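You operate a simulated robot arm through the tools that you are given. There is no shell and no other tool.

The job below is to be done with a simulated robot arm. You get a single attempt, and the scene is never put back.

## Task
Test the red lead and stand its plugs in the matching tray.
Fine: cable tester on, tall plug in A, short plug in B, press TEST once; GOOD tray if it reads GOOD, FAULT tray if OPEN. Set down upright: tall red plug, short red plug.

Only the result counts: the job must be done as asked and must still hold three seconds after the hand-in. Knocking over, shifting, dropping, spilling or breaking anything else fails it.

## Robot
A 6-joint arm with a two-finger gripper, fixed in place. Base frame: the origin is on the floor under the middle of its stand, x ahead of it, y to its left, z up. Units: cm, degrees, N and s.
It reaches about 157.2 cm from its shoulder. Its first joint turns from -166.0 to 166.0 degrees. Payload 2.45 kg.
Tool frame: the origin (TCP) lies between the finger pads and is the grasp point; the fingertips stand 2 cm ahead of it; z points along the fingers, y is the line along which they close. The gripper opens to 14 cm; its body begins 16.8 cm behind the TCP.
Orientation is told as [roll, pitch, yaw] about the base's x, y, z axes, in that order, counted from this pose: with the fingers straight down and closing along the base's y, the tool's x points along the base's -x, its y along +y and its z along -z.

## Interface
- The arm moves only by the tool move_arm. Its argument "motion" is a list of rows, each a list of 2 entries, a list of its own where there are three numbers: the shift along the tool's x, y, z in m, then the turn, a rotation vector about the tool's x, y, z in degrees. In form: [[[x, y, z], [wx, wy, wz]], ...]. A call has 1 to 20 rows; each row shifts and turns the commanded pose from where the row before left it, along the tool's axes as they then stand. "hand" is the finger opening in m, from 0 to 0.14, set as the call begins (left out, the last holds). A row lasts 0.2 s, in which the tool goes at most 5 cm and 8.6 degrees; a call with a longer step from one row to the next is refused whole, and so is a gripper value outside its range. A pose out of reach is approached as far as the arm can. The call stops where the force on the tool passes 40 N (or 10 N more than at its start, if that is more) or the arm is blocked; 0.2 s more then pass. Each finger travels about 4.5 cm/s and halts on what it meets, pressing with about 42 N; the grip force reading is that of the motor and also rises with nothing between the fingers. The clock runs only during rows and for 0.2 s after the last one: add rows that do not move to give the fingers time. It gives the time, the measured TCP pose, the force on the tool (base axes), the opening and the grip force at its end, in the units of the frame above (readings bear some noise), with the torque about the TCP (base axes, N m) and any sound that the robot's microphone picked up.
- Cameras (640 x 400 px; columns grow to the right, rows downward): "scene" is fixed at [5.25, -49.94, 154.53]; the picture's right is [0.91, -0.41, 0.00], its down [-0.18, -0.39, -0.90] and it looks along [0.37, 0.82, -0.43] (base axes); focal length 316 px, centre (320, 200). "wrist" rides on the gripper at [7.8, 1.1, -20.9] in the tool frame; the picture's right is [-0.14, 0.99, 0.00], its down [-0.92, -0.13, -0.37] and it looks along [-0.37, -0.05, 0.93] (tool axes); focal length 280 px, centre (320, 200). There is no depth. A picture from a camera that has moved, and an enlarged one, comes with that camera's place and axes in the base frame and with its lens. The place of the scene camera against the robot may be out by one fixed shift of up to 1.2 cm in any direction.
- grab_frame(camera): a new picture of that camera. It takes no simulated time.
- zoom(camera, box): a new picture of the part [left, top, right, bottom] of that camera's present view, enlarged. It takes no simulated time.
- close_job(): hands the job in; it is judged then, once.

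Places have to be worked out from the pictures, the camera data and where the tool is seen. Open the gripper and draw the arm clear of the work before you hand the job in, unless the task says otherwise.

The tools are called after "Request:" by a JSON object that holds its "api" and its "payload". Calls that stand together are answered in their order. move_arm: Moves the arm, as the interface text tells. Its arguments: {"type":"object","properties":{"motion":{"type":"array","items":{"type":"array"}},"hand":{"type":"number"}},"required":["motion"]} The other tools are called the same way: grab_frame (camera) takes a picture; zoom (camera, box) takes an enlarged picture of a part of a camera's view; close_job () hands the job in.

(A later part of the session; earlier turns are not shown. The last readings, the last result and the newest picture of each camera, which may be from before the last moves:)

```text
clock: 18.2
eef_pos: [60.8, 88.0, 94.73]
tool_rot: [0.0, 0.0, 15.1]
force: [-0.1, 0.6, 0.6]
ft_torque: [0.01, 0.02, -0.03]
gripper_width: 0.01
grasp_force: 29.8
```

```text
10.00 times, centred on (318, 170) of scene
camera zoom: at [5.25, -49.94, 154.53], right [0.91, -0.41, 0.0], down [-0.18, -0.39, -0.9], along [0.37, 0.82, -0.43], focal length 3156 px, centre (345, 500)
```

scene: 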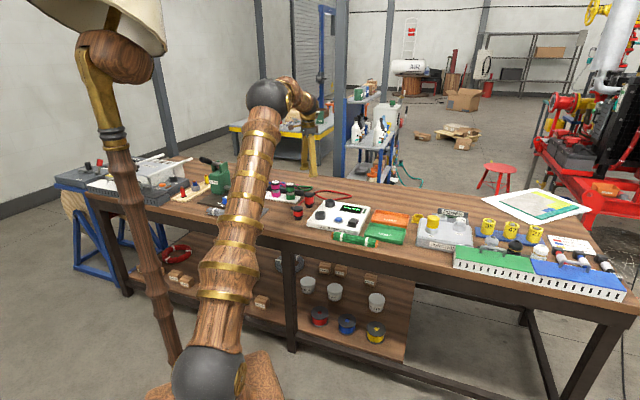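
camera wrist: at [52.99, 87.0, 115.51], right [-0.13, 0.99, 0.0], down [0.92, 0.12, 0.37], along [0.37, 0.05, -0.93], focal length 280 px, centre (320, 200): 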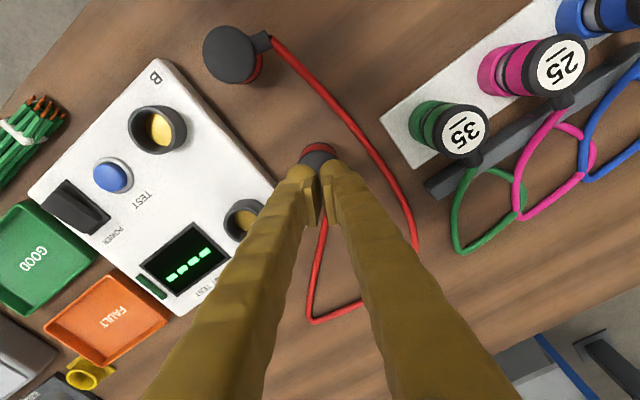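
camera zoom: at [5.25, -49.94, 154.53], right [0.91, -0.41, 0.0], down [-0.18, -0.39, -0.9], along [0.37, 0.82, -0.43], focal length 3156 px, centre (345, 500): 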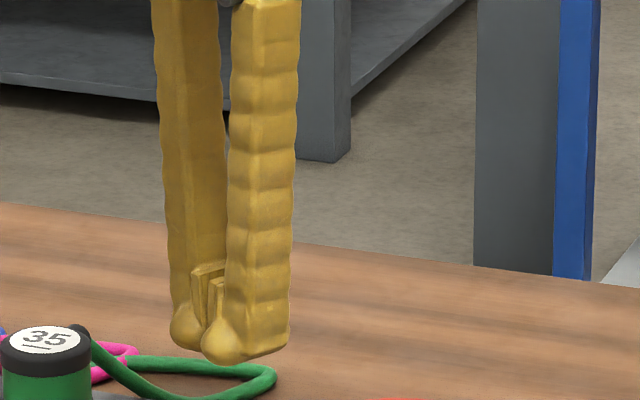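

The pads lie mostly behind (above) the TCP, so they had only the cap edge. I reopen to 7 cm, turn back to yaw ~5° for tester clearance, and check the plug's position again.

Request:
{"api": "move_arm", "payload": {"motion": [[[0, 0, 0], [0, 0, 5]], [[0, 0, 0], [0, 0, 5]], [[0, 0, 0], [0, 0, 0]], [[0, 0, 0], [0, 0, 0]], [[0, 0, 0], [0, 0, 0]]], "hand": 0.07}}

Request:
{"api": "zoom", "payload": {"camera": "wrist", "box": [240, 120, 400, 240]}}

Request:
{"api": "zoom", "payload": {"camera": "scene", "box": [280, 150, 340, 210]}}

```text
clock: 19.4
eef_pos: [60.82, 88.01, 94.45]
tool_rot: [0.0, 0.0, 5.1]
force: [-0.3, -0.1, -0.2]
ft_torque: [0.01, 0.01, -0.02]
gripper_width: 7.02
grasp_force: 0.0
```

```text
3.33 times, centred on (320, 180) of wrist
camera zoom: at [52.96, 88.37, 115.38], right [0.05, 1.0, 0.0], down [0.93, -0.05, 0.37], along [0.37, -0.02, -0.93], focal length 935 px, centre (320, 267)
```

zoom: 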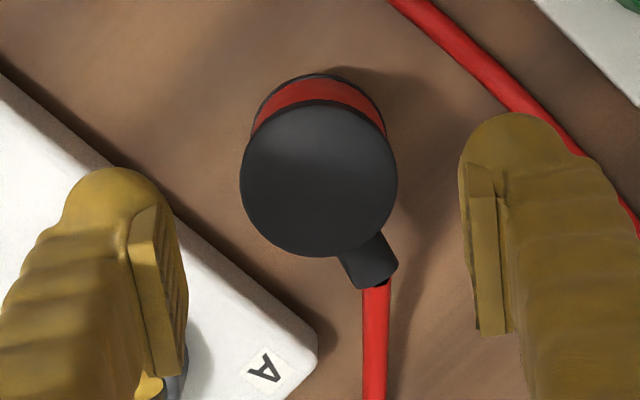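

```text
6.67 times, centred on (310, 180) of scene
camera zoom: at [5.25, -49.94, 154.53], right [0.91, -0.41, 0.0], down [-0.18, -0.39, -0.9], along [0.37, 0.82, -0.43], focal length 2104 px, centre (387, 333)
```

zoom: 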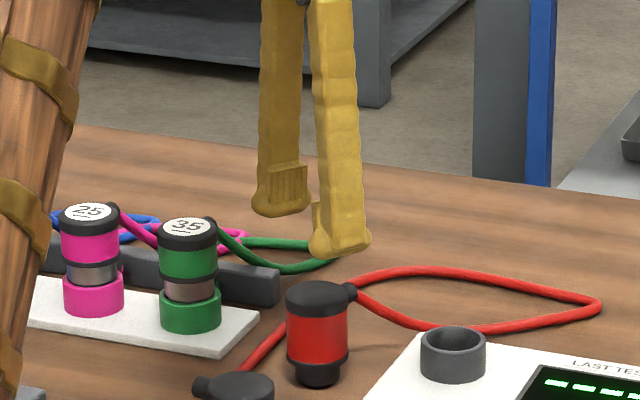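

The pads actually span roughly ±1.5 cm about the TCP, so a grip with the TCP at z≈84.6 will hold the red body under the cap lip. I descend there.

Request:
{"api": "move_arm", "payload": {"motion": [[[-0.0015, 0, 0.03], [0, 0, 0]], [[0, 0, 0.03], [0, 0, 0]], [[0, 0, 0.025], [0, 0, 0]], [[0, 0, 0.0135], [0, 0, 0]], [[0, 0, 0], [0, 0, 0]]]}}

Request:
{"api": "zoom", "payload": {"camera": "scene", "box": [280, 170, 340, 230]}}

Request:
{"api": "zoom", "payload": {"camera": "wrist", "box": [220, 100, 420, 260]}}

```text
clock: 20.6
eef_pos: [60.92, 88.09, 84.61]
tool_rot: [0.0, 0.0, 5.1]
force: [0.6, -0.5, 0.9]
ft_torque: [-0.01, -0.02, 0.01]
gripper_width: 6.98
grasp_force: 0.0
```

```text
6.67 times, centred on (310, 200) of scene
camera zoom: at [5.25, -49.94, 154.53], right [0.91, -0.41, 0.0], down [-0.18, -0.39, -0.9], along [0.37, 0.82, -0.43], focal length 2104 px, centre (387, 200)
```

zoom: 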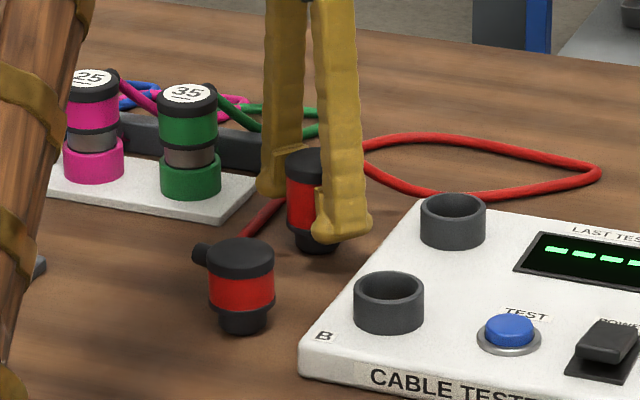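

```text
2.50 times, centred on (320, 180) of wrist
camera zoom: at [53.07, 88.46, 105.47], right [0.05, 1.0, 0.0], down [0.93, -0.05, 0.37], along [0.37, -0.02, -0.93], focal length 701 px, centre (320, 250)
```

zoom: 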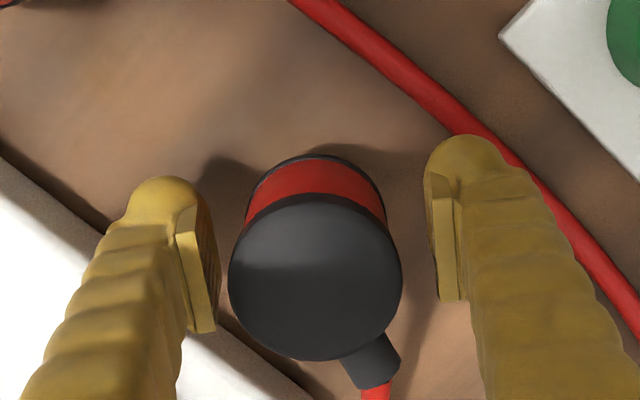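

Good placement. I close on the red body and then lift only 1 cm slowly to test the hold.

Request:
{"api": "move_arm", "payload": {"motion": [[[0, 0, 0], [0, 0, 0]], [[0, 0, 0], [0, 0, 0]], [[0, 0, 0], [0, 0, 0]], [[0, 0, 0], [0, 0, 0]], [[0, 0, 0], [0, 0, 0]], [[0, 0, 0], [0, 0, 0]]], "hand": 0.0}}

Request:
{"api": "move_arm", "payload": {"motion": [[[0, 0, -0.002], [0, 0, 0]], [[0, 0, -0.002], [0, 0, 0]], [[0, 0, -0.002], [0, 0, 0]], [[0, 0, -0.002], [0, 0, 0]], [[0, 0, -0.002], [0, 0, 0]], [[0, 0, 0], [0, 0, 0]]]}}

Request:
{"api": "zoom", "payload": {"camera": "scene", "box": [280, 170, 340, 230]}}

Request:
{"api": "zoom", "payload": {"camera": "wrist", "box": [220, 100, 420, 260]}}

```text
clock: 22.0
eef_pos: [61.16, 88.01, 84.65]
tool_rot: [0.0, 0.0, 5.2]
force: [0.2, -0.7, 0.0]
ft_torque: [0.0, -0.01, -0.02]
gripper_width: 4.72
grasp_force: 42.0
```

```text
clock: 23.4
eef_pos: [60.96, 87.98, 85.63]
tool_rot: [0.1, -0.1, 5.1]
force: [0.3, -0.7, -1.1]
ft_torque: [-0.02, 0.01, -0.01]
gripper_width: 4.72
grasp_force: 41.6
```

```text
6.67 times, centred on (310, 200) of scene
camera zoom: at [5.25, -49.94, 154.53], right [0.91, -0.41, 0.0], down [-0.18, -0.39, -0.9], along [0.37, 0.82, -0.43], focal length 2104 px, centre (387, 200)
```

zoom: 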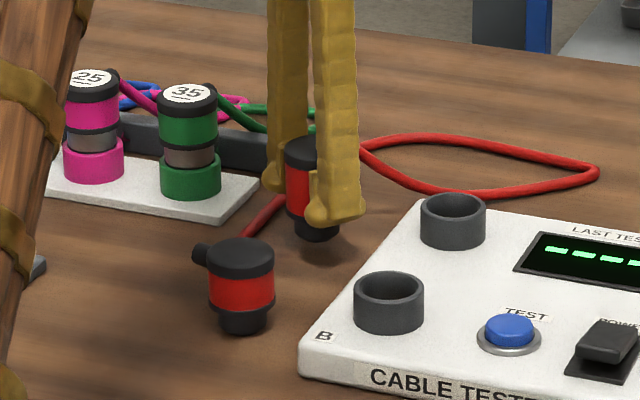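

```text
2.50 times, centred on (320, 180) of wrist
camera zoom: at [53.1, 88.44, 106.5], right [0.05, 1.0, 0.0], down [0.93, -0.05, 0.37], along [0.37, -0.02, -0.93], focal length 701 px, centre (320, 250)
```

zoom: 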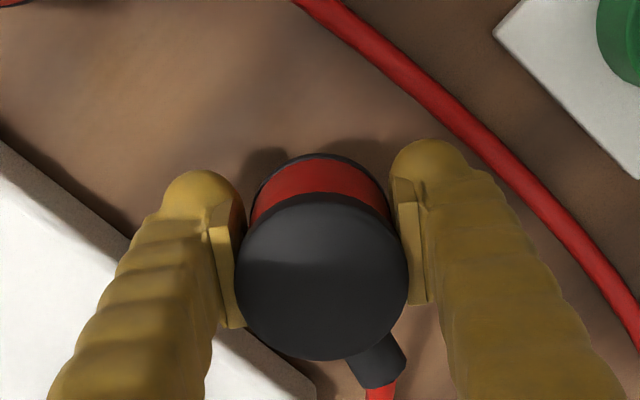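

This time it holds: the plug rose with the fingers (4.72 cm, 42 N). I lift on gently to clear the sockets.

Request:
{"api": "move_arm", "payload": {"motion": [[[0, 0, -0.005], [0, 0, 0]], [[0, 0, -0.01], [0, 0, 0]], [[0, 0, -0.015], [0, 0, 0]], [[0, 0, -0.015], [0, 0, 0]], [[0, 0, -0.015], [0, 0, 0]], [[0, 0, -0.01], [0, 0, 0]], [[0, 0, -0.005], [0, 0, 0]], [[0, 0, 0], [0, 0, 0]]]}}

Request:
{"api": "grab_frame", "payload": {"camera": "wrist"}}

Request:
{"api": "zoom", "payload": {"camera": "scene", "box": [270, 150, 370, 230]}}

```text
clock: 25.2
eef_pos: [60.95, 87.95, 92.98]
tool_rot: [0.0, -0.1, 5.1]
force: [0.0, 0.3, -1.0]
ft_torque: [-0.01, -0.01, -0.03]
gripper_width: 4.7
grasp_force: 41.9
```

```text
taken
camera wrist: at [53.07, 88.47, 113.96], right [0.05, 1.0, 0.0], down [0.93, -0.05, 0.37], along [0.37, -0.02, -0.93], focal length 280 px, centre (320, 200)
```

wrist: 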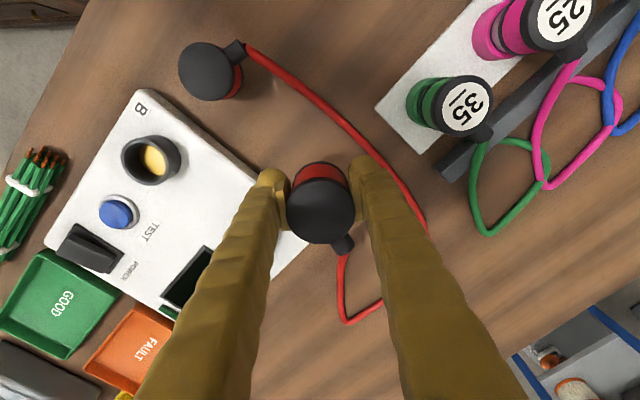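

```text
5.00 times, centred on (320, 190) of scene
camera zoom: at [5.25, -49.94, 154.53], right [0.91, -0.41, 0.0], down [-0.18, -0.39, -0.9], along [0.37, 0.82, -0.43], focal length 1578 px, centre (320, 250)
```

zoom: 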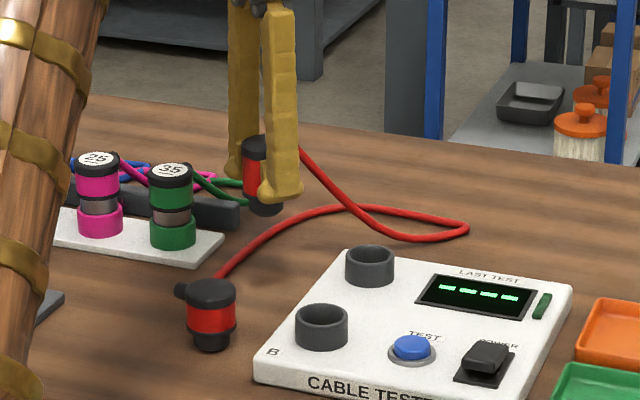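

The plug hangs upright and centred. Combining four views, socket A is at about (69.1, 79.75), B at (59.3, 70.0), rims z≈84.7; I carry the plug over A.

Request:
{"api": "move_arm", "payload": {"motion": [[[-0.0074, -0.0089, 0], [0, 0, 0]], [[-0.0148, -0.0178, 0], [0, 0, 0]], [[-0.0148, -0.0178, 0], [0, 0, 0]], [[-0.0148, -0.0178, 0], [0, 0, 0]], [[-0.0148, -0.0178, 0], [0, 0, 0]], [[-0.0073, -0.0088, 0], [0, 0, 0]], [[0, 0, 0], [0, 0, 0]]]}}

Request:
{"api": "grab_frame", "payload": {"camera": "wrist"}}

Request:
{"api": "zoom", "payload": {"camera": "scene", "box": [290, 160, 370, 230]}}

```text
clock: 26.8
eef_pos: [69.27, 79.99, 93.09]
tool_rot: [0.0, 0.0, 5.1]
force: [-0.1, 0.4, -0.3]
ft_torque: [0.0, 0.03, 0.0]
gripper_width: 4.7
grasp_force: 42.2
```

```text
taken
camera wrist: at [61.36, 80.29, 113.96], right [0.05, 1.0, 0.0], down [0.93, -0.05, 0.37], along [0.37, -0.02, -0.93], focal length 280 px, centre (320, 200)
```

wrist: 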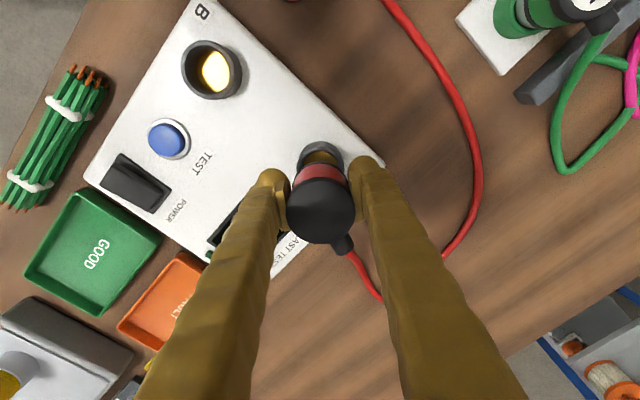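

```text
5.71 times, centred on (330, 195) of scene
camera zoom: at [5.25, -49.94, 154.53], right [0.91, -0.41, 0.0], down [-0.18, -0.39, -0.9], along [0.37, 0.82, -0.43], focal length 1803 px, centre (263, 229)
```

zoom: 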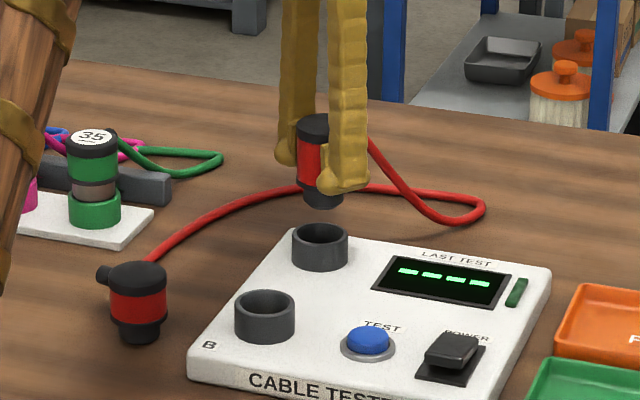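

Socket A peeks out just beyond the plug. I zoom to measure the remaining offset.

Request:
{"api": "zoom", "payload": {"camera": "wrist", "box": [270, 120, 370, 220]}}

Request:
{"api": "zoom", "payload": {"camera": "scene", "box": [315, 165, 351, 210]}}

```text
4.00 times, centred on (320, 170) of wrist
camera zoom: at [61.36, 80.29, 113.96], right [0.05, 1.0, 0.0], down [0.93, -0.05, 0.37], along [0.37, -0.02, -0.93], focal length 1122 px, centre (320, 320)
```

zoom: 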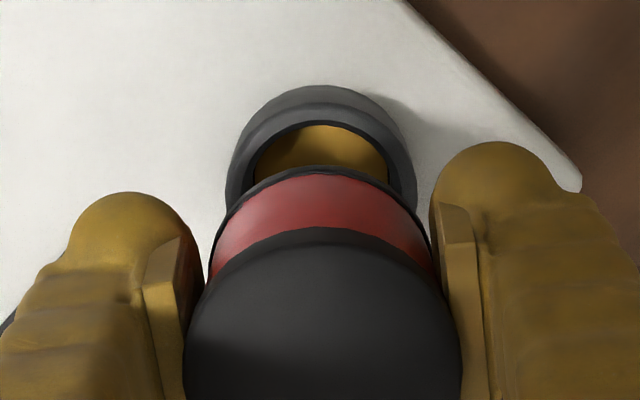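

```text
8.89 times, centred on (333, 188) of scene
camera zoom: at [5.25, -49.94, 154.53], right [0.91, -0.41, 0.0], down [-0.18, -0.39, -0.9], along [0.37, 0.82, -0.43], focal length 2805 px, centre (204, 311)
```

zoom: 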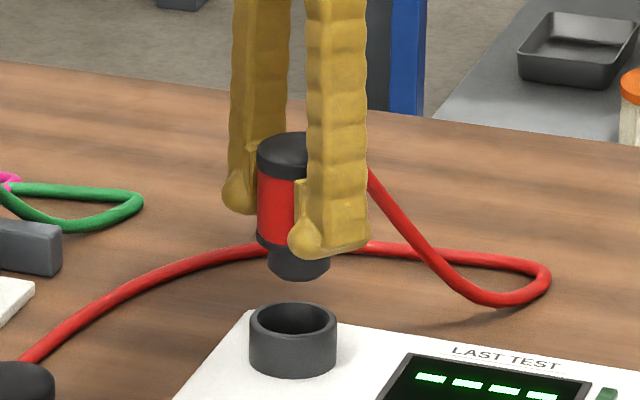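

I check the cap's own offset from the tool axis in the same frame, to combine it with the socket offset.

Request:
{"api": "zoom", "payload": {"camera": "wrist", "box": [270, 130, 370, 255]}}

```text
3.20 times, centred on (320, 192) of wrist
camera zoom: at [61.36, 80.29, 113.96], right [0.05, 1.0, 0.0], down [0.93, -0.05, 0.37], along [0.37, -0.02, -0.93], focal length 897 px, centre (320, 224)
```

zoom: 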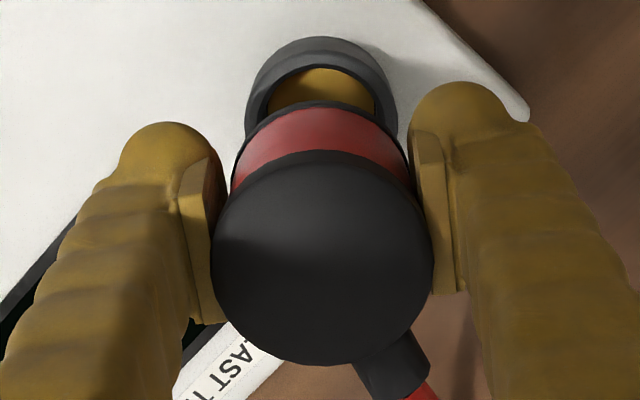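

Plug is centred on the tool axis and the socket lies about 0.1–0.2 cm further in +x. I nudge +0.12 cm in x and lower to just above the rim.

Request:
{"api": "move_arm", "payload": {"motion": [[[-0.0012, 0, 0], [0, 0, 0]], [[0, 0, 0.01], [0, 0, 0]], [[0, 0, 0.012], [0, 0, 0]], [[0, 0, 0.01], [0, 0, 0]], [[0, 0, 0], [0, 0, 0]]]}}

Request:
{"api": "zoom", "payload": {"camera": "wrist", "box": [270, 120, 370, 220]}}

Request:
{"api": "zoom", "payload": {"camera": "scene", "box": [315, 175, 351, 220]}}

```text
clock: 28.0
eef_pos: [69.4, 79.71, 89.98]
tool_rot: [0.0, 0.1, 5.1]
force: [0.6, 0.3, -1.3]
ft_torque: [0.01, 0.0, 0.01]
gripper_width: 4.71
grasp_force: 42.2
```

```text
4.00 times, centred on (320, 170) of wrist
camera zoom: at [61.39, 80.17, 110.86], right [0.05, 1.0, 0.0], down [0.93, -0.05, 0.37], along [0.37, -0.02, -0.93], focal length 1122 px, centre (320, 320)
```

zoom: 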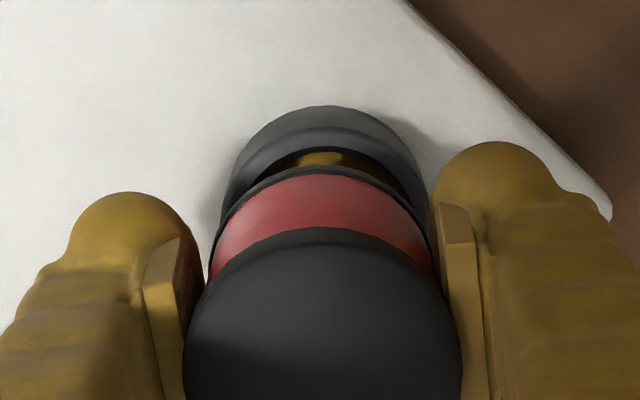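

```text
8.89 times, centred on (333, 198) of scene
camera zoom: at [5.25, -49.94, 154.53], right [0.91, -0.41, 0.0], down [-0.18, -0.39, -0.9], along [0.37, 0.82, -0.43], focal length 2805 px, centre (204, 222)
```

zoom: 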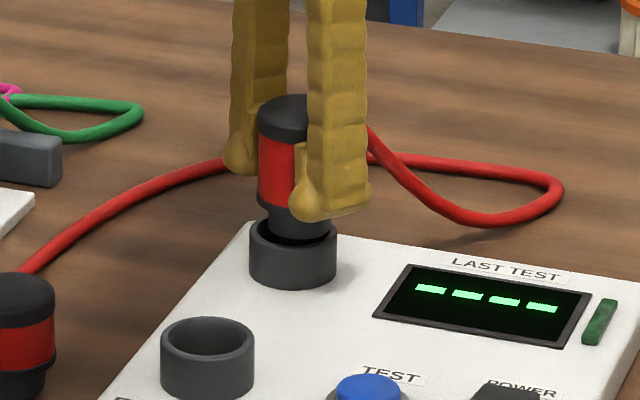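

Scene view shows the plug ~0.3 cm right of the socket centre, the wrist view ~0.1 cm toward −y. I nudge by (−0.15, +0.1) and recheck in the scene.

Request:
{"api": "move_arm", "payload": {"motion": [[[0.0014, 0.0011, 0], [0, 0, 0]], [[0, 0, 0], [0, 0, 0]]]}}

Request:
{"api": "zoom", "payload": {"camera": "scene", "box": [320, 185, 346, 211]}}

Request:
{"api": "zoom", "payload": {"camera": "wrist", "box": [285, 140, 355, 190]}}

```text
clock: 28.6
eef_pos: [69.22, 80.07, 89.95]
tool_rot: [-0.1, 0.0, 5.2]
force: [0.7, -0.2, -1.0]
ft_torque: [0.01, -0.02, -0.01]
gripper_width: 4.7
grasp_force: 41.9
```

```text
15.38 times, centred on (333, 198) of scene
camera zoom: at [5.25, -49.94, 154.53], right [0.91, -0.41, 0.0], down [-0.18, -0.39, -0.9], along [0.37, 0.82, -0.43], focal length 4855 px, centre (120, 231)
```

zoom: 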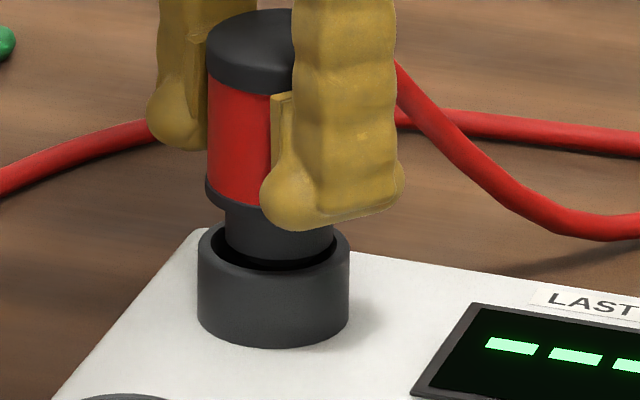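

```text
8.00 times, centred on (320, 165) of wrist
camera zoom: at [61.26, 80.32, 110.83], right [0.05, 1.0, 0.0], down [0.93, -0.05, 0.37], along [0.37, -0.02, -0.93], focal length 2243 px, centre (320, 480)
```

zoom: 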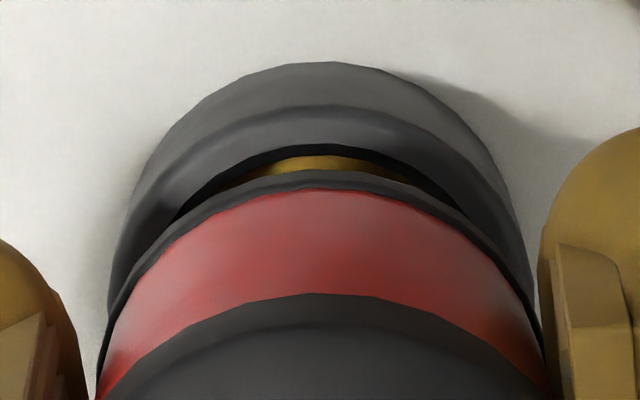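

Scene close-up: pin is ~0.2 cm right of the socket centre while lateral alignment from the wrist is good, so I nudge −0.17 cm in x and start a slow descent watching force.

Request:
{"api": "move_arm", "payload": {"motion": [[[0.0017, 0, 0], [0, 0, 0]], [[0, 0, 0.0015], [0, 0, 0]], [[0, 0, 0.0015], [0, 0, 0]], [[0, 0, 0.0015], [0, 0, 0]], [[0, 0, 0.0015], [0, 0, 0]]]}}

Request:
{"api": "zoom", "payload": {"camera": "scene", "box": [320, 185, 346, 211]}}

```text
clock: 29.8
eef_pos: [69.04, 79.79, 89.31]
tool_rot: [0.1, 0.0, 5.1]
force: [0.2, -0.2, -1.6]
ft_torque: [0.03, -0.03, 0.03]
gripper_width: 4.73
grasp_force: 41.7
```

```text
15.38 times, centred on (333, 198) of scene
camera zoom: at [5.25, -49.94, 154.53], right [0.91, -0.41, 0.0], down [-0.18, -0.39, -0.9], along [0.37, 0.82, -0.43], focal length 4855 px, centre (120, 231)
```

zoom: 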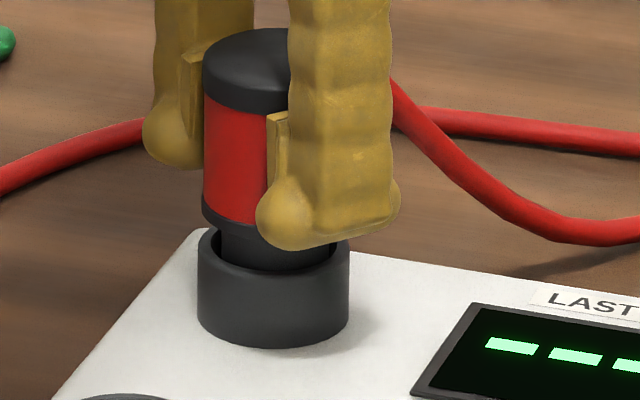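

Pin is centred within ~0.1 cm and entering without contact force. I continue downward slowly.

Request:
{"api": "move_arm", "payload": {"motion": [[[0.0005, 0, 0.0015], [0, 0, 0]], [[0, 0, 0.0015], [0, 0, 0]], [[0, 0, 0.0015], [0, 0, 0]], [[0, 0, 0.0015], [0, 0, 0]], [[0, 0, 0.0015], [0, 0, 0]], [[0, 0, 0.0015], [0, 0, 0]]]}}

Request:
{"api": "zoom", "payload": {"camera": "scene", "box": [320, 185, 346, 211]}}

```text
clock: 31.2
eef_pos: [68.9, 79.91, 88.37]
tool_rot: [0.0, 0.0, 5.1]
force: [1.1, -1.6, -0.8]
ft_torque: [-0.01, -0.03, 0.02]
gripper_width: 4.71
grasp_force: 41.7
```

```text
15.38 times, centred on (333, 198) of scene
camera zoom: at [5.25, -49.94, 154.53], right [0.91, -0.41, 0.0], down [-0.18, -0.39, -0.9], along [0.37, 0.82, -0.43], focal length 4855 px, centre (120, 231)
```

zoom: 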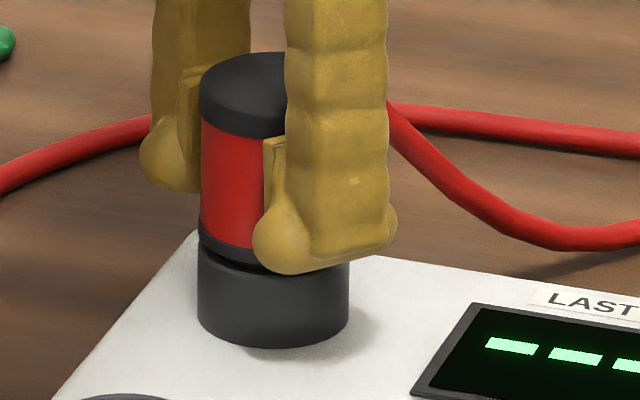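

The ring is nearly at the rim. I go down in 1 mm steps to seat it.

Request:
{"api": "move_arm", "payload": {"motion": [[[0, 0, 0.001], [0, 0, 0]], [[0, 0, 0.001], [0, 0, 0]], [[0, 0, 0.001], [0, 0, 0]], [[0, 0, 0.001], [0, 0, 0]]]}}

Request:
{"api": "zoom", "payload": {"camera": "scene", "box": [320, 185, 346, 211]}}

Request:
{"api": "zoom", "payload": {"camera": "wrist", "box": [260, 120, 380, 250]}}

```text
clock: 32.2
eef_pos: [68.96, 79.93, 87.97]
tool_rot: [0.0, 0.0, 5.2]
force: [1.3, -1.2, 4.6]
ft_torque: [-0.04, -0.15, -0.01]
gripper_width: 4.71
grasp_force: 42.0
```

```text
15.38 times, centred on (333, 198) of scene
camera zoom: at [5.25, -49.94, 154.53], right [0.91, -0.41, 0.0], down [-0.18, -0.39, -0.9], along [0.37, 0.82, -0.43], focal length 4855 px, centre (120, 231)
```

zoom: 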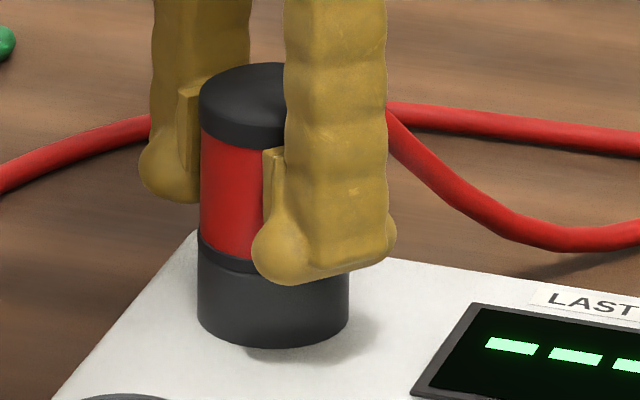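

```text
3.08 times, centred on (320, 185) of wrist
camera zoom: at [61.03, 80.36, 108.92], right [0.05, 1.0, 0.0], down [0.93, -0.05, 0.37], along [0.37, -0.02, -0.93], focal length 863 px, centre (320, 246)
```

zoom: 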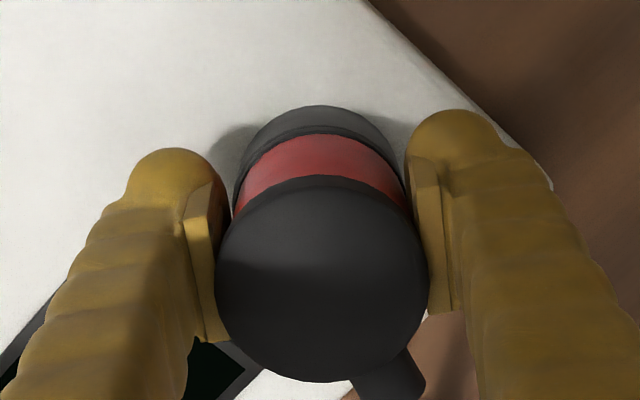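

Contact force appears (about 5 N) and the ring is flush on the rim: tall plug is seated in A. I release by opening to 7.5 cm.

Request:
{"api": "move_arm", "payload": {"motion": [[[0, 0, 0.0005], [0, 0, 0]], [[0, 0, 0], [0, 0, 0]]]}}

Request:
{"api": "move_arm", "payload": {"motion": [[[0, 0, 0], [0, 0, 0]], [[0, 0, 0], [0, 0, 0]], [[0, 0, 0], [0, 0, 0]], [[0, 0, 0], [0, 0, 0]]], "hand": 0.075}}

Request:
{"api": "zoom", "payload": {"camera": "scene", "box": [300, 175, 350, 225]}}

Request:
{"api": "zoom", "payload": {"camera": "wrist", "box": [240, 120, 400, 250]}}

```text
clock: 32.8
eef_pos: [68.91, 79.96, 87.99]
tool_rot: [0.1, -0.1, 5.1]
force: [4.9, 0.3, 14.4]
ft_torque: [-0.11, 0.01, 0.04]
gripper_width: 4.71
grasp_force: 42.0
```

```text
clock: 33.8
eef_pos: [68.86, 79.99, 87.98]
tool_rot: [-0.1, 0.1, 5.1]
force: [-0.3, -0.3, 0.3]
ft_torque: [-0.03, -0.02, -0.02]
gripper_width: 7.5
grasp_force: 0.0
```

```text
8.00 times, centred on (325, 200) of scene
camera zoom: at [5.25, -49.94, 154.53], right [0.91, -0.41, 0.0], down [-0.18, -0.39, -0.9], along [0.37, 0.82, -0.43], focal length 2524 px, centre (280, 200)
```

zoom: 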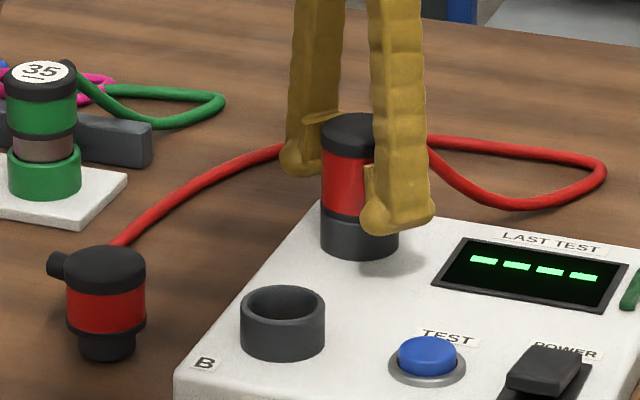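

```text
3.08 times, centred on (320, 185) of wrist
camera zoom: at [61.0, 80.35, 108.82], right [0.05, 1.0, 0.0], down [0.93, -0.05, 0.37], along [0.37, -0.02, -0.93], focal length 863 px, centre (320, 246)
```

zoom: 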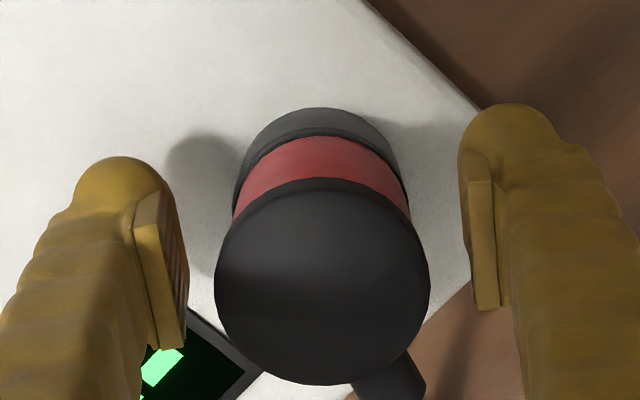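

Tall plug stands seated in A (A ≈ (68.95, 79.95)), display still dashes. I rise clear and move above the short plug for a view from above.

Request:
{"api": "move_arm", "payload": {"motion": [[[0, 0, -0.01], [0, 0, 0]], [[0, 0, -0.03], [0, 0, 0]], [[0, 0, -0.04], [0, 0, 0]], [[0, 0, -0.04], [0, 0, 0]], [[0.0445, 0, 0], [0, 0, 0]], [[0.0445, 0, 0], [0, 0, 0]], [[0.0445, 0, 0], [0, 0, 0]], [[0.0445, 0, 0], [0, 0, 0]], [[0, 0, 0], [0, 0, 0]]]}}

Request:
{"api": "grab_frame", "payload": {"camera": "wrist"}}

Request:
{"api": "zoom", "payload": {"camera": "wrist", "box": [250, 100, 410, 230]}}

Request:
{"api": "zoom", "payload": {"camera": "scene", "box": [280, 170, 380, 230]}}

```text
clock: 35.8
eef_pos: [51.27, 78.32, 99.91]
tool_rot: [0.1, 0.1, 5.0]
force: [0.3, 0.2, 0.5]
ft_torque: [0.0, -0.03, 0.03]
gripper_width: 7.49
grasp_force: 0.0
```

```text
taken
camera wrist: at [43.41, 78.67, 120.83], right [0.05, 1.0, 0.0], down [0.93, -0.05, 0.37], along [0.37, -0.02, -0.93], focal length 280 px, centre (320, 200)
```

wrist: 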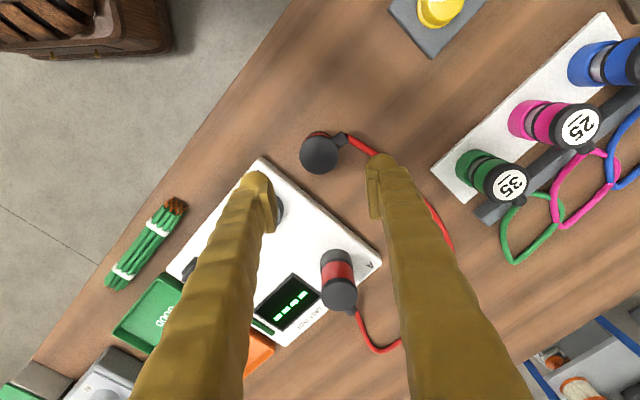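

```text
3.08 times, centred on (330, 165) of wrist
camera zoom: at [43.41, 78.67, 120.83], right [0.05, 1.0, 0.0], down [0.93, -0.05, 0.37], along [0.37, -0.02, -0.93], focal length 863 px, centre (289, 308)
```

zoom: 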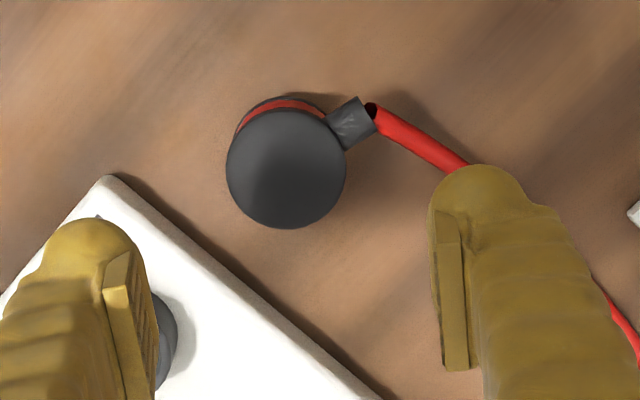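

```text
6.40 times, centred on (330, 200) of scene
camera zoom: at [5.25, -49.94, 154.53], right [0.91, -0.41, 0.0], down [-0.18, -0.39, -0.9], along [0.37, 0.82, -0.43], focal length 2020 px, centre (256, 200)
```

zoom: 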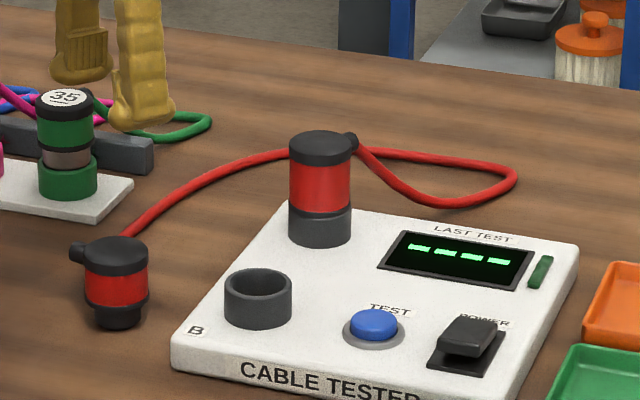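

Short plug refined to about (51.05, 78.2), lug at ~121°. I recentre, turn to yaw −45° so the fingers close clear of the lug and cable, and look again.

Request:
{"api": "move_arm", "payload": {"motion": [[[0.0023, -0.001, 0], [0, 0, 0]], [[0, 0, 0], [0, 0, 7.15]], [[0, 0, 0], [0, 0, 7.15]], [[0, 0, 0], [0, 0, 7.15]], [[0, 0, 0], [0, 0, 7.15]], [[0, 0, 0], [0, 0, 7.15]], [[0, 0, 0], [0, 0, 7.15]], [[0, 0, 0], [0, 0, 7.15]], [[0, 0, 0.04], [0, 0, 0]], [[0, 0, 0], [0, 0, 0]]], "hand": 0.07}}

Request:
{"api": "grab_frame", "payload": {"camera": "wrist"}}

Request:
{"api": "zoom", "payload": {"camera": "wrist", "box": [240, 110, 400, 240]}}

Request:
{"api": "zoom", "payload": {"camera": "scene", "box": [250, 160, 350, 240]}}

```text
clock: 38.0
eef_pos: [51.0, 78.11, 96.05]
tool_rot: [0.0, 0.0, -44.9]
force: [0.6, 0.2, -0.1]
ft_torque: [-0.05, 0.0, -0.01]
gripper_width: 7.0
grasp_force: 0.0
```

```text
taken
camera wrist: at [46.16, 84.52, 116.86], right [0.8, 0.6, 0.0], down [0.56, -0.74, 0.37], along [0.22, -0.29, -0.93], focal length 280 px, centre (320, 200)
```

wrist: 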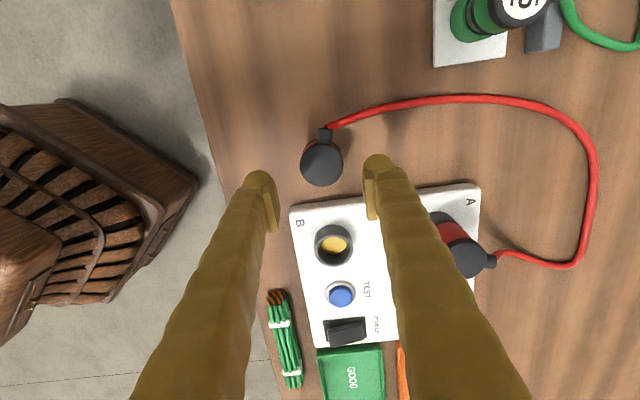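

```text
3.08 times, centred on (320, 175) of wrist
camera zoom: at [46.16, 84.52, 116.86], right [0.8, 0.6, 0.0], down [0.56, -0.74, 0.37], along [0.22, -0.29, -0.93], focal length 863 px, centre (320, 277)
```

zoom: 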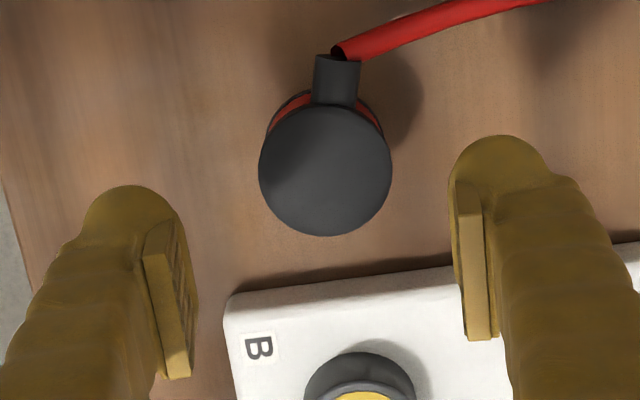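

```text
5.00 times, centred on (300, 200) of scene
camera zoom: at [5.25, -49.94, 154.53], right [0.91, -0.41, 0.0], down [-0.18, -0.39, -0.9], along [0.37, 0.82, -0.43], focal length 1578 px, centre (420, 200)
```

zoom: 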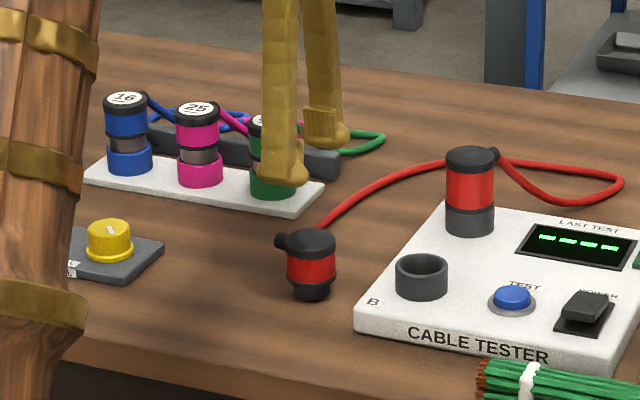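

The short plug is ~0.2 cm off the tool axis; I correct that and descend to TCP z≈84.0.

Request:
{"api": "move_arm", "payload": {"motion": [[[-0.0012, 0.0016, 0.03], [0, 0, 0]], [[0, 0, 0.035], [0, 0, 0]], [[0, 0, 0.03], [0, 0, 0]], [[0, 0, 0.018], [0, 0, 0]], [[0, 0, 0.0075], [0, 0, 0]], [[0, 0, 0], [0, 0, 0]]]}}

Request:
{"api": "zoom", "payload": {"camera": "wrist", "box": [220, 100, 420, 260]}}

Request:
{"api": "zoom", "payload": {"camera": "scene", "box": [270, 180, 330, 230]}}

```text
clock: 39.4
eef_pos: [51.23, 78.34, 83.96]
tool_rot: [0.0, 0.1, -45.1]
force: [-0.3, 0.4, 0.6]
ft_torque: [0.01, 0.03, 0.01]
gripper_width: 7.01
grasp_force: 0.1
```

```text
2.50 times, centred on (320, 180) of wrist
camera zoom: at [46.38, 84.66, 104.84], right [0.8, 0.6, 0.0], down [0.56, -0.74, 0.37], along [0.22, -0.29, -0.93], focal length 701 px, centre (320, 250)
```

zoom: 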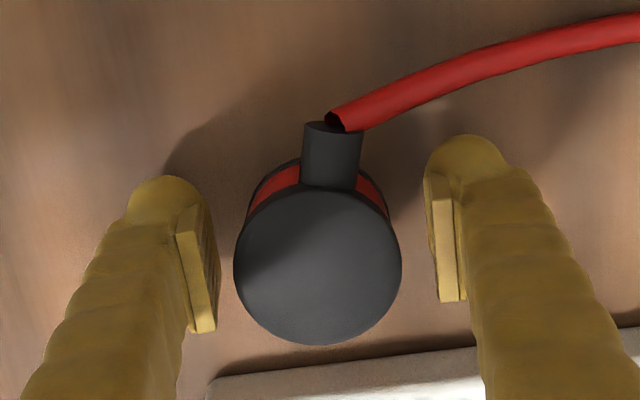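

```text
8.00 times, centred on (300, 205) of scene
camera zoom: at [5.25, -49.94, 154.53], right [0.91, -0.41, 0.0], down [-0.18, -0.39, -0.9], along [0.37, 0.82, -0.43], focal length 2524 px, centre (480, 160)
```

zoom: 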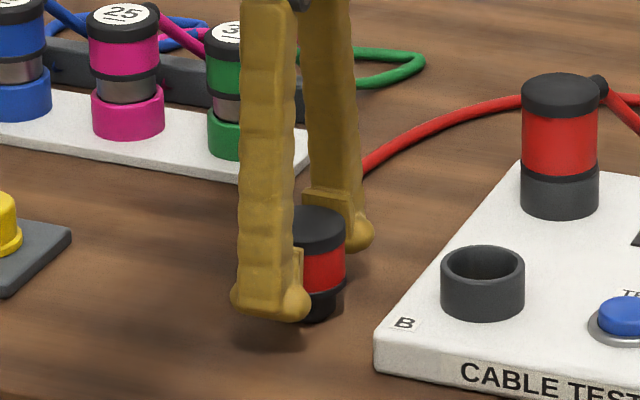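

Well centred. I close and lift 1 cm slowly to test the hold.

Request:
{"api": "move_arm", "payload": {"motion": [[[0, 0, 0], [0, 0, 0]], [[0, 0, 0], [0, 0, 0]], [[0, 0, 0], [0, 0, 0]], [[0, 0, 0], [0, 0, 0]], [[0, 0, 0], [0, 0, 0]], [[0, 0, 0], [0, 0, 0]]], "hand": 0.0}}

Request:
{"api": "move_arm", "payload": {"motion": [[[0, 0, -0.002], [0, 0, 0]], [[0, 0, -0.002], [0, 0, 0]], [[0, 0, -0.002], [0, 0, 0]], [[0, 0, -0.002], [0, 0, 0]], [[0, 0, -0.002], [0, 0, 0]], [[0, 0, 0], [0, 0, 0]]]}}

Request:
{"api": "zoom", "payload": {"camera": "wrist", "box": [220, 100, 420, 260]}}

Request:
{"api": "zoom", "payload": {"camera": "scene", "box": [270, 180, 330, 230]}}

```text
clock: 40.8
eef_pos: [51.21, 78.38, 83.85]
tool_rot: [0.0, 0.0, -45.1]
force: [0.3, -0.5, 0.2]
ft_torque: [0.0, -0.01, 0.02]
gripper_width: 4.68
grasp_force: 42.1
```

```text
clock: 42.2
eef_pos: [51.05, 78.16, 85.19]
tool_rot: [0.0, -0.1, -45.0]
force: [0.4, 0.0, -1.0]
ft_torque: [0.0, -0.03, -0.02]
gripper_width: 4.68
grasp_force: 42.2
```

```text
2.50 times, centred on (320, 180) of wrist
camera zoom: at [46.36, 84.53, 105.88], right [0.8, 0.6, 0.0], down [0.56, -0.74, 0.37], along [0.22, -0.29, -0.93], focal length 701 px, centre (320, 250)
```

zoom: 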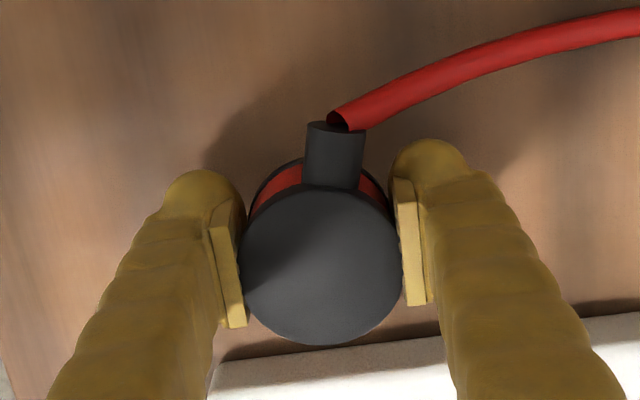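

```text
8.00 times, centred on (300, 205) of scene
camera zoom: at [5.25, -49.94, 154.53], right [0.91, -0.41, 0.0], down [-0.18, -0.39, -0.9], along [0.37, 0.82, -0.43], focal length 2524 px, centre (480, 160)
```

zoom: 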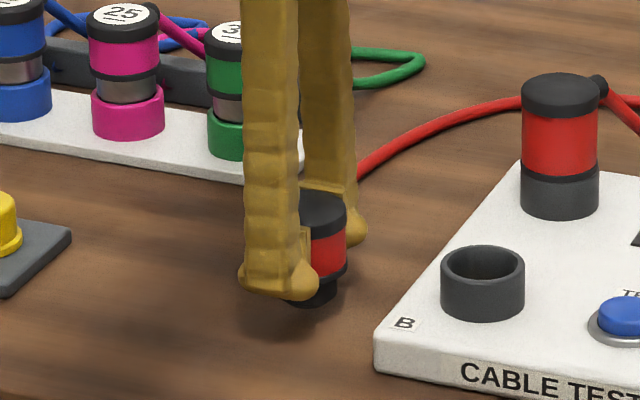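

The short plug is held. I lift it clear and carry it 11.3 cm to above socket B (≈(59.2, 70.3)).

Request:
{"api": "move_arm", "payload": {"motion": [[[0, 0, -0.005], [0, 0, 0]], [[0, 0, -0.01], [0, 0, 0]], [[0, 0, -0.015], [0, 0, 0]], [[0, 0, -0.015], [0, 0, 0]], [[0, 0, -0.015], [0, 0, 0]], [[0, 0, -0.01], [0, 0, 0]], [[0, 0, -0.005], [0, 0, 0]], [[-0.01, 0, 0], [0, 0, 0]], [[-0.02, 0, 0], [0, 0, 0]], [[-0.0265, 0.0004, 0], [0, 0, 0]], [[-0.0265, 0.0004, 0], [0, 0, 0]], [[-0.02, 0, 0], [0, 0, 0]], [[-0.01, 0, 0], [0, 0, 0]], [[0, 0, 0], [0, 0, 0]]]}}

Request:
{"api": "grab_frame", "payload": {"camera": "wrist"}}

Request:
{"api": "zoom", "payload": {"camera": "wrist", "box": [270, 120, 370, 245]}}

Request:
{"api": "zoom", "payload": {"camera": "scene", "box": [290, 180, 350, 230]}}

```text
clock: 45.2
eef_pos: [59.39, 70.3, 92.47]
tool_rot: [0.0, 0.0, -44.9]
force: [0.9, 0.0, -1.2]
ft_torque: [-0.02, -0.01, 0.02]
gripper_width: 4.7
grasp_force: 42.1
```

```text
taken
camera wrist: at [54.51, 76.63, 113.31], right [0.8, 0.6, 0.0], down [0.56, -0.74, 0.37], along [0.22, -0.29, -0.93], focal length 280 px, centre (320, 200)
```

wrist: 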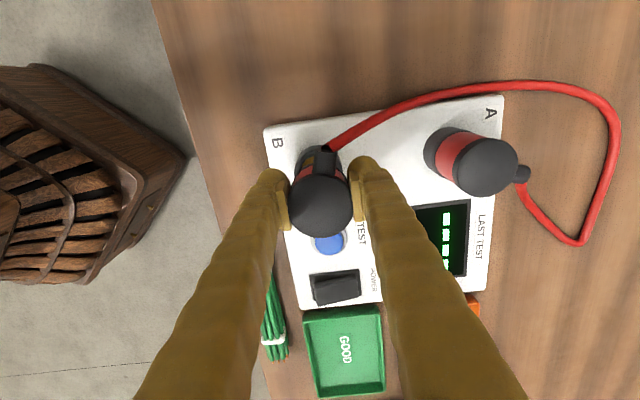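

```text
3.20 times, centred on (320, 182) of wrist
camera zoom: at [54.51, 76.63, 113.31], right [0.8, 0.6, 0.0], down [0.56, -0.74, 0.37], along [0.22, -0.29, -0.93], focal length 897 px, centre (320, 256)
```

zoom: 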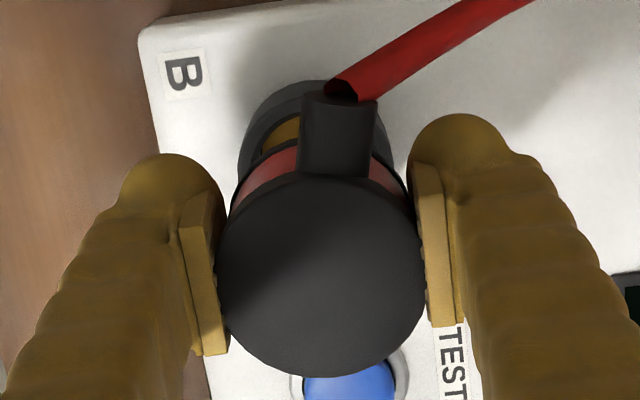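

```text
8.00 times, centred on (320, 205) of scene
camera zoom: at [5.25, -49.94, 154.53], right [0.91, -0.41, 0.0], down [-0.18, -0.39, -0.9], along [0.37, 0.82, -0.43], focal length 2524 px, centre (320, 160)
```

zoom: 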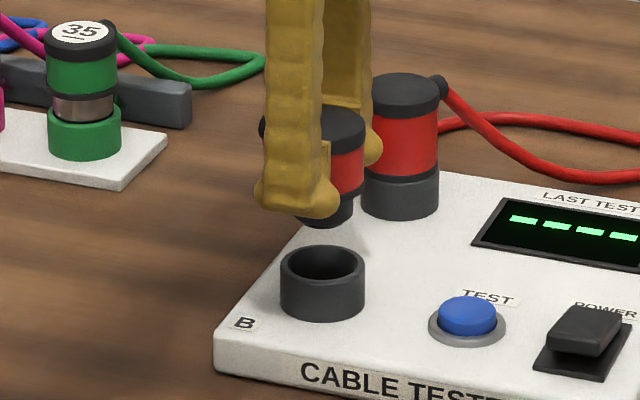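

Scene shows lateral alignment within ~0.1 cm. I zoom on the wrist view to check the other direction.

Request:
{"api": "zoom", "payload": {"camera": "wrist", "box": [285, 135, 355, 185]}}

Request:
{"api": "zoom", "payload": {"camera": "scene", "box": [308, 190, 340, 225]}}

```text
8.00 times, centred on (320, 160) of wrist
camera zoom: at [54.51, 76.63, 113.31], right [0.8, 0.6, 0.0], down [0.56, -0.74, 0.37], along [0.22, -0.29, -0.93], focal length 2243 px, centre (320, 520)
```

zoom: 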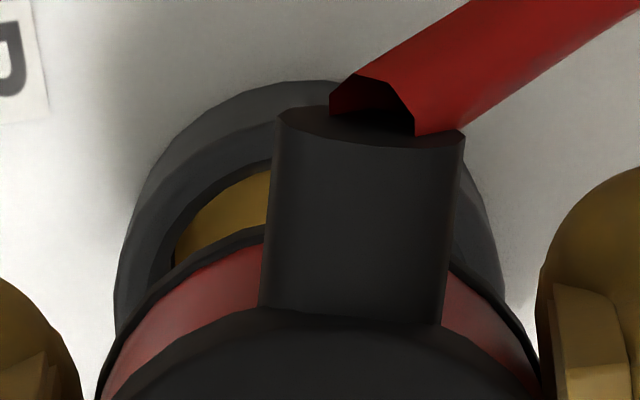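

```text
11.43 times, centred on (324, 208) of scene
camera zoom: at [5.25, -49.94, 154.53], right [0.91, -0.41, 0.0], down [-0.18, -0.39, -0.9], along [0.37, 0.82, -0.43], focal length 3606 px, centre (274, 114)
```

zoom: 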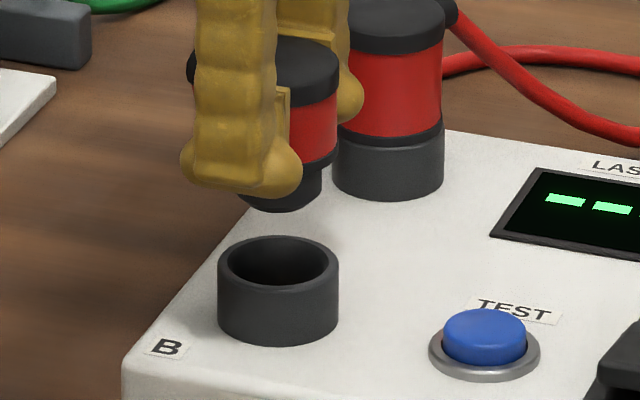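

Offset is only ~0.1 cm along the closing axis. I nudge and lower to just above rim B.

Request:
{"api": "move_arm", "payload": {"motion": [[[0, -0.0009, 0], [0, 0, 0]], [[0, 0, 0.01], [0, 0, 0]], [[0, 0, 0.01], [0, 0, 0]], [[0, 0, 0.01], [0, 0, 0]], [[0, 0, 0], [0, 0, 0]]]}}

Request:
{"api": "zoom", "payload": {"camera": "scene", "box": [308, 195, 340, 225]}}

Request:
{"api": "zoom", "payload": {"camera": "wrist", "box": [285, 145, 355, 195]}}

```text
clock: 46.4
eef_pos: [59.16, 70.31, 89.47]
tool_rot: [0.0, 0.0, -45.0]
force: [0.4, -0.1, -1.4]
ft_torque: [-0.01, -0.01, -0.01]
gripper_width: 4.69
grasp_force: 41.9
```

```text
13.33 times, centred on (324, 210) of scene
camera zoom: at [5.25, -49.94, 154.53], right [0.91, -0.41, 0.0], down [-0.18, -0.39, -0.9], along [0.37, 0.82, -0.43], focal length 4207 px, centre (267, 67)
```

zoom: 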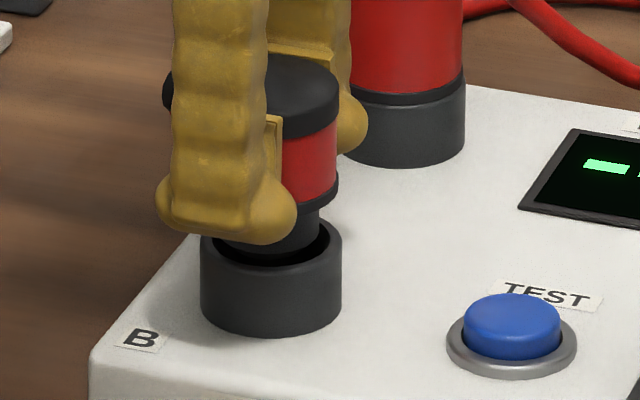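

```text
8.00 times, centred on (320, 170) of wrist
camera zoom: at [54.39, 76.59, 110.28], right [0.8, 0.6, 0.0], down [0.56, -0.74, 0.37], along [0.22, -0.29, -0.93], focal length 2243 px, centre (320, 440)
```

zoom: 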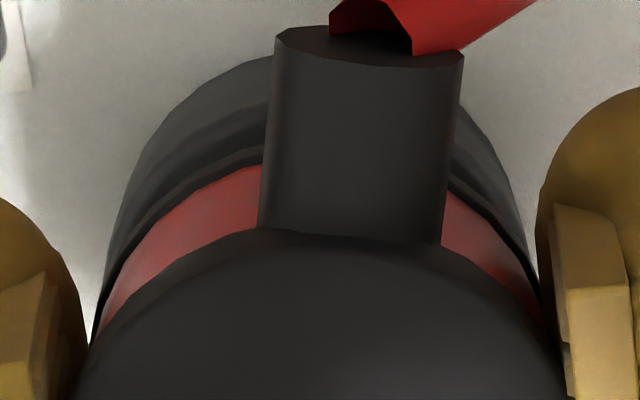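

Scene shows pin and socket centred within ~1 px. I lower slowly in 1.5 mm steps, watching force.

Request:
{"api": "move_arm", "payload": {"motion": [[[0, 0, 0.0015], [0, 0, 0]], [[0, 0, 0.0015], [0, 0, 0]], [[0, 0, 0.0015], [0, 0, 0]], [[0, 0, 0.0015], [0, 0, 0]], [[0, 0, 0.0015], [0, 0, 0]], [[0, 0, 0.0015], [0, 0, 0]]]}}

Request:
{"api": "zoom", "payload": {"camera": "scene", "box": [308, 195, 340, 225]}}

```text
clock: 47.8
eef_pos: [59.28, 70.23, 88.65]
tool_rot: [0.1, 0.0, -44.9]
force: [0.5, -0.9, -1.3]
ft_torque: [0.01, 0.01, 0.04]
gripper_width: 4.7
grasp_force: 42.2
```

```text
13.33 times, centred on (324, 210) of scene
camera zoom: at [5.25, -49.94, 154.53], right [0.91, -0.41, 0.0], down [-0.18, -0.39, -0.9], along [0.37, 0.82, -0.43], focal length 4207 px, centre (267, 67)
```

zoom: 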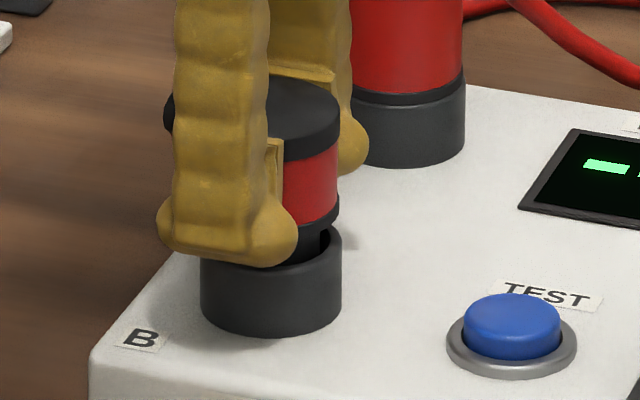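

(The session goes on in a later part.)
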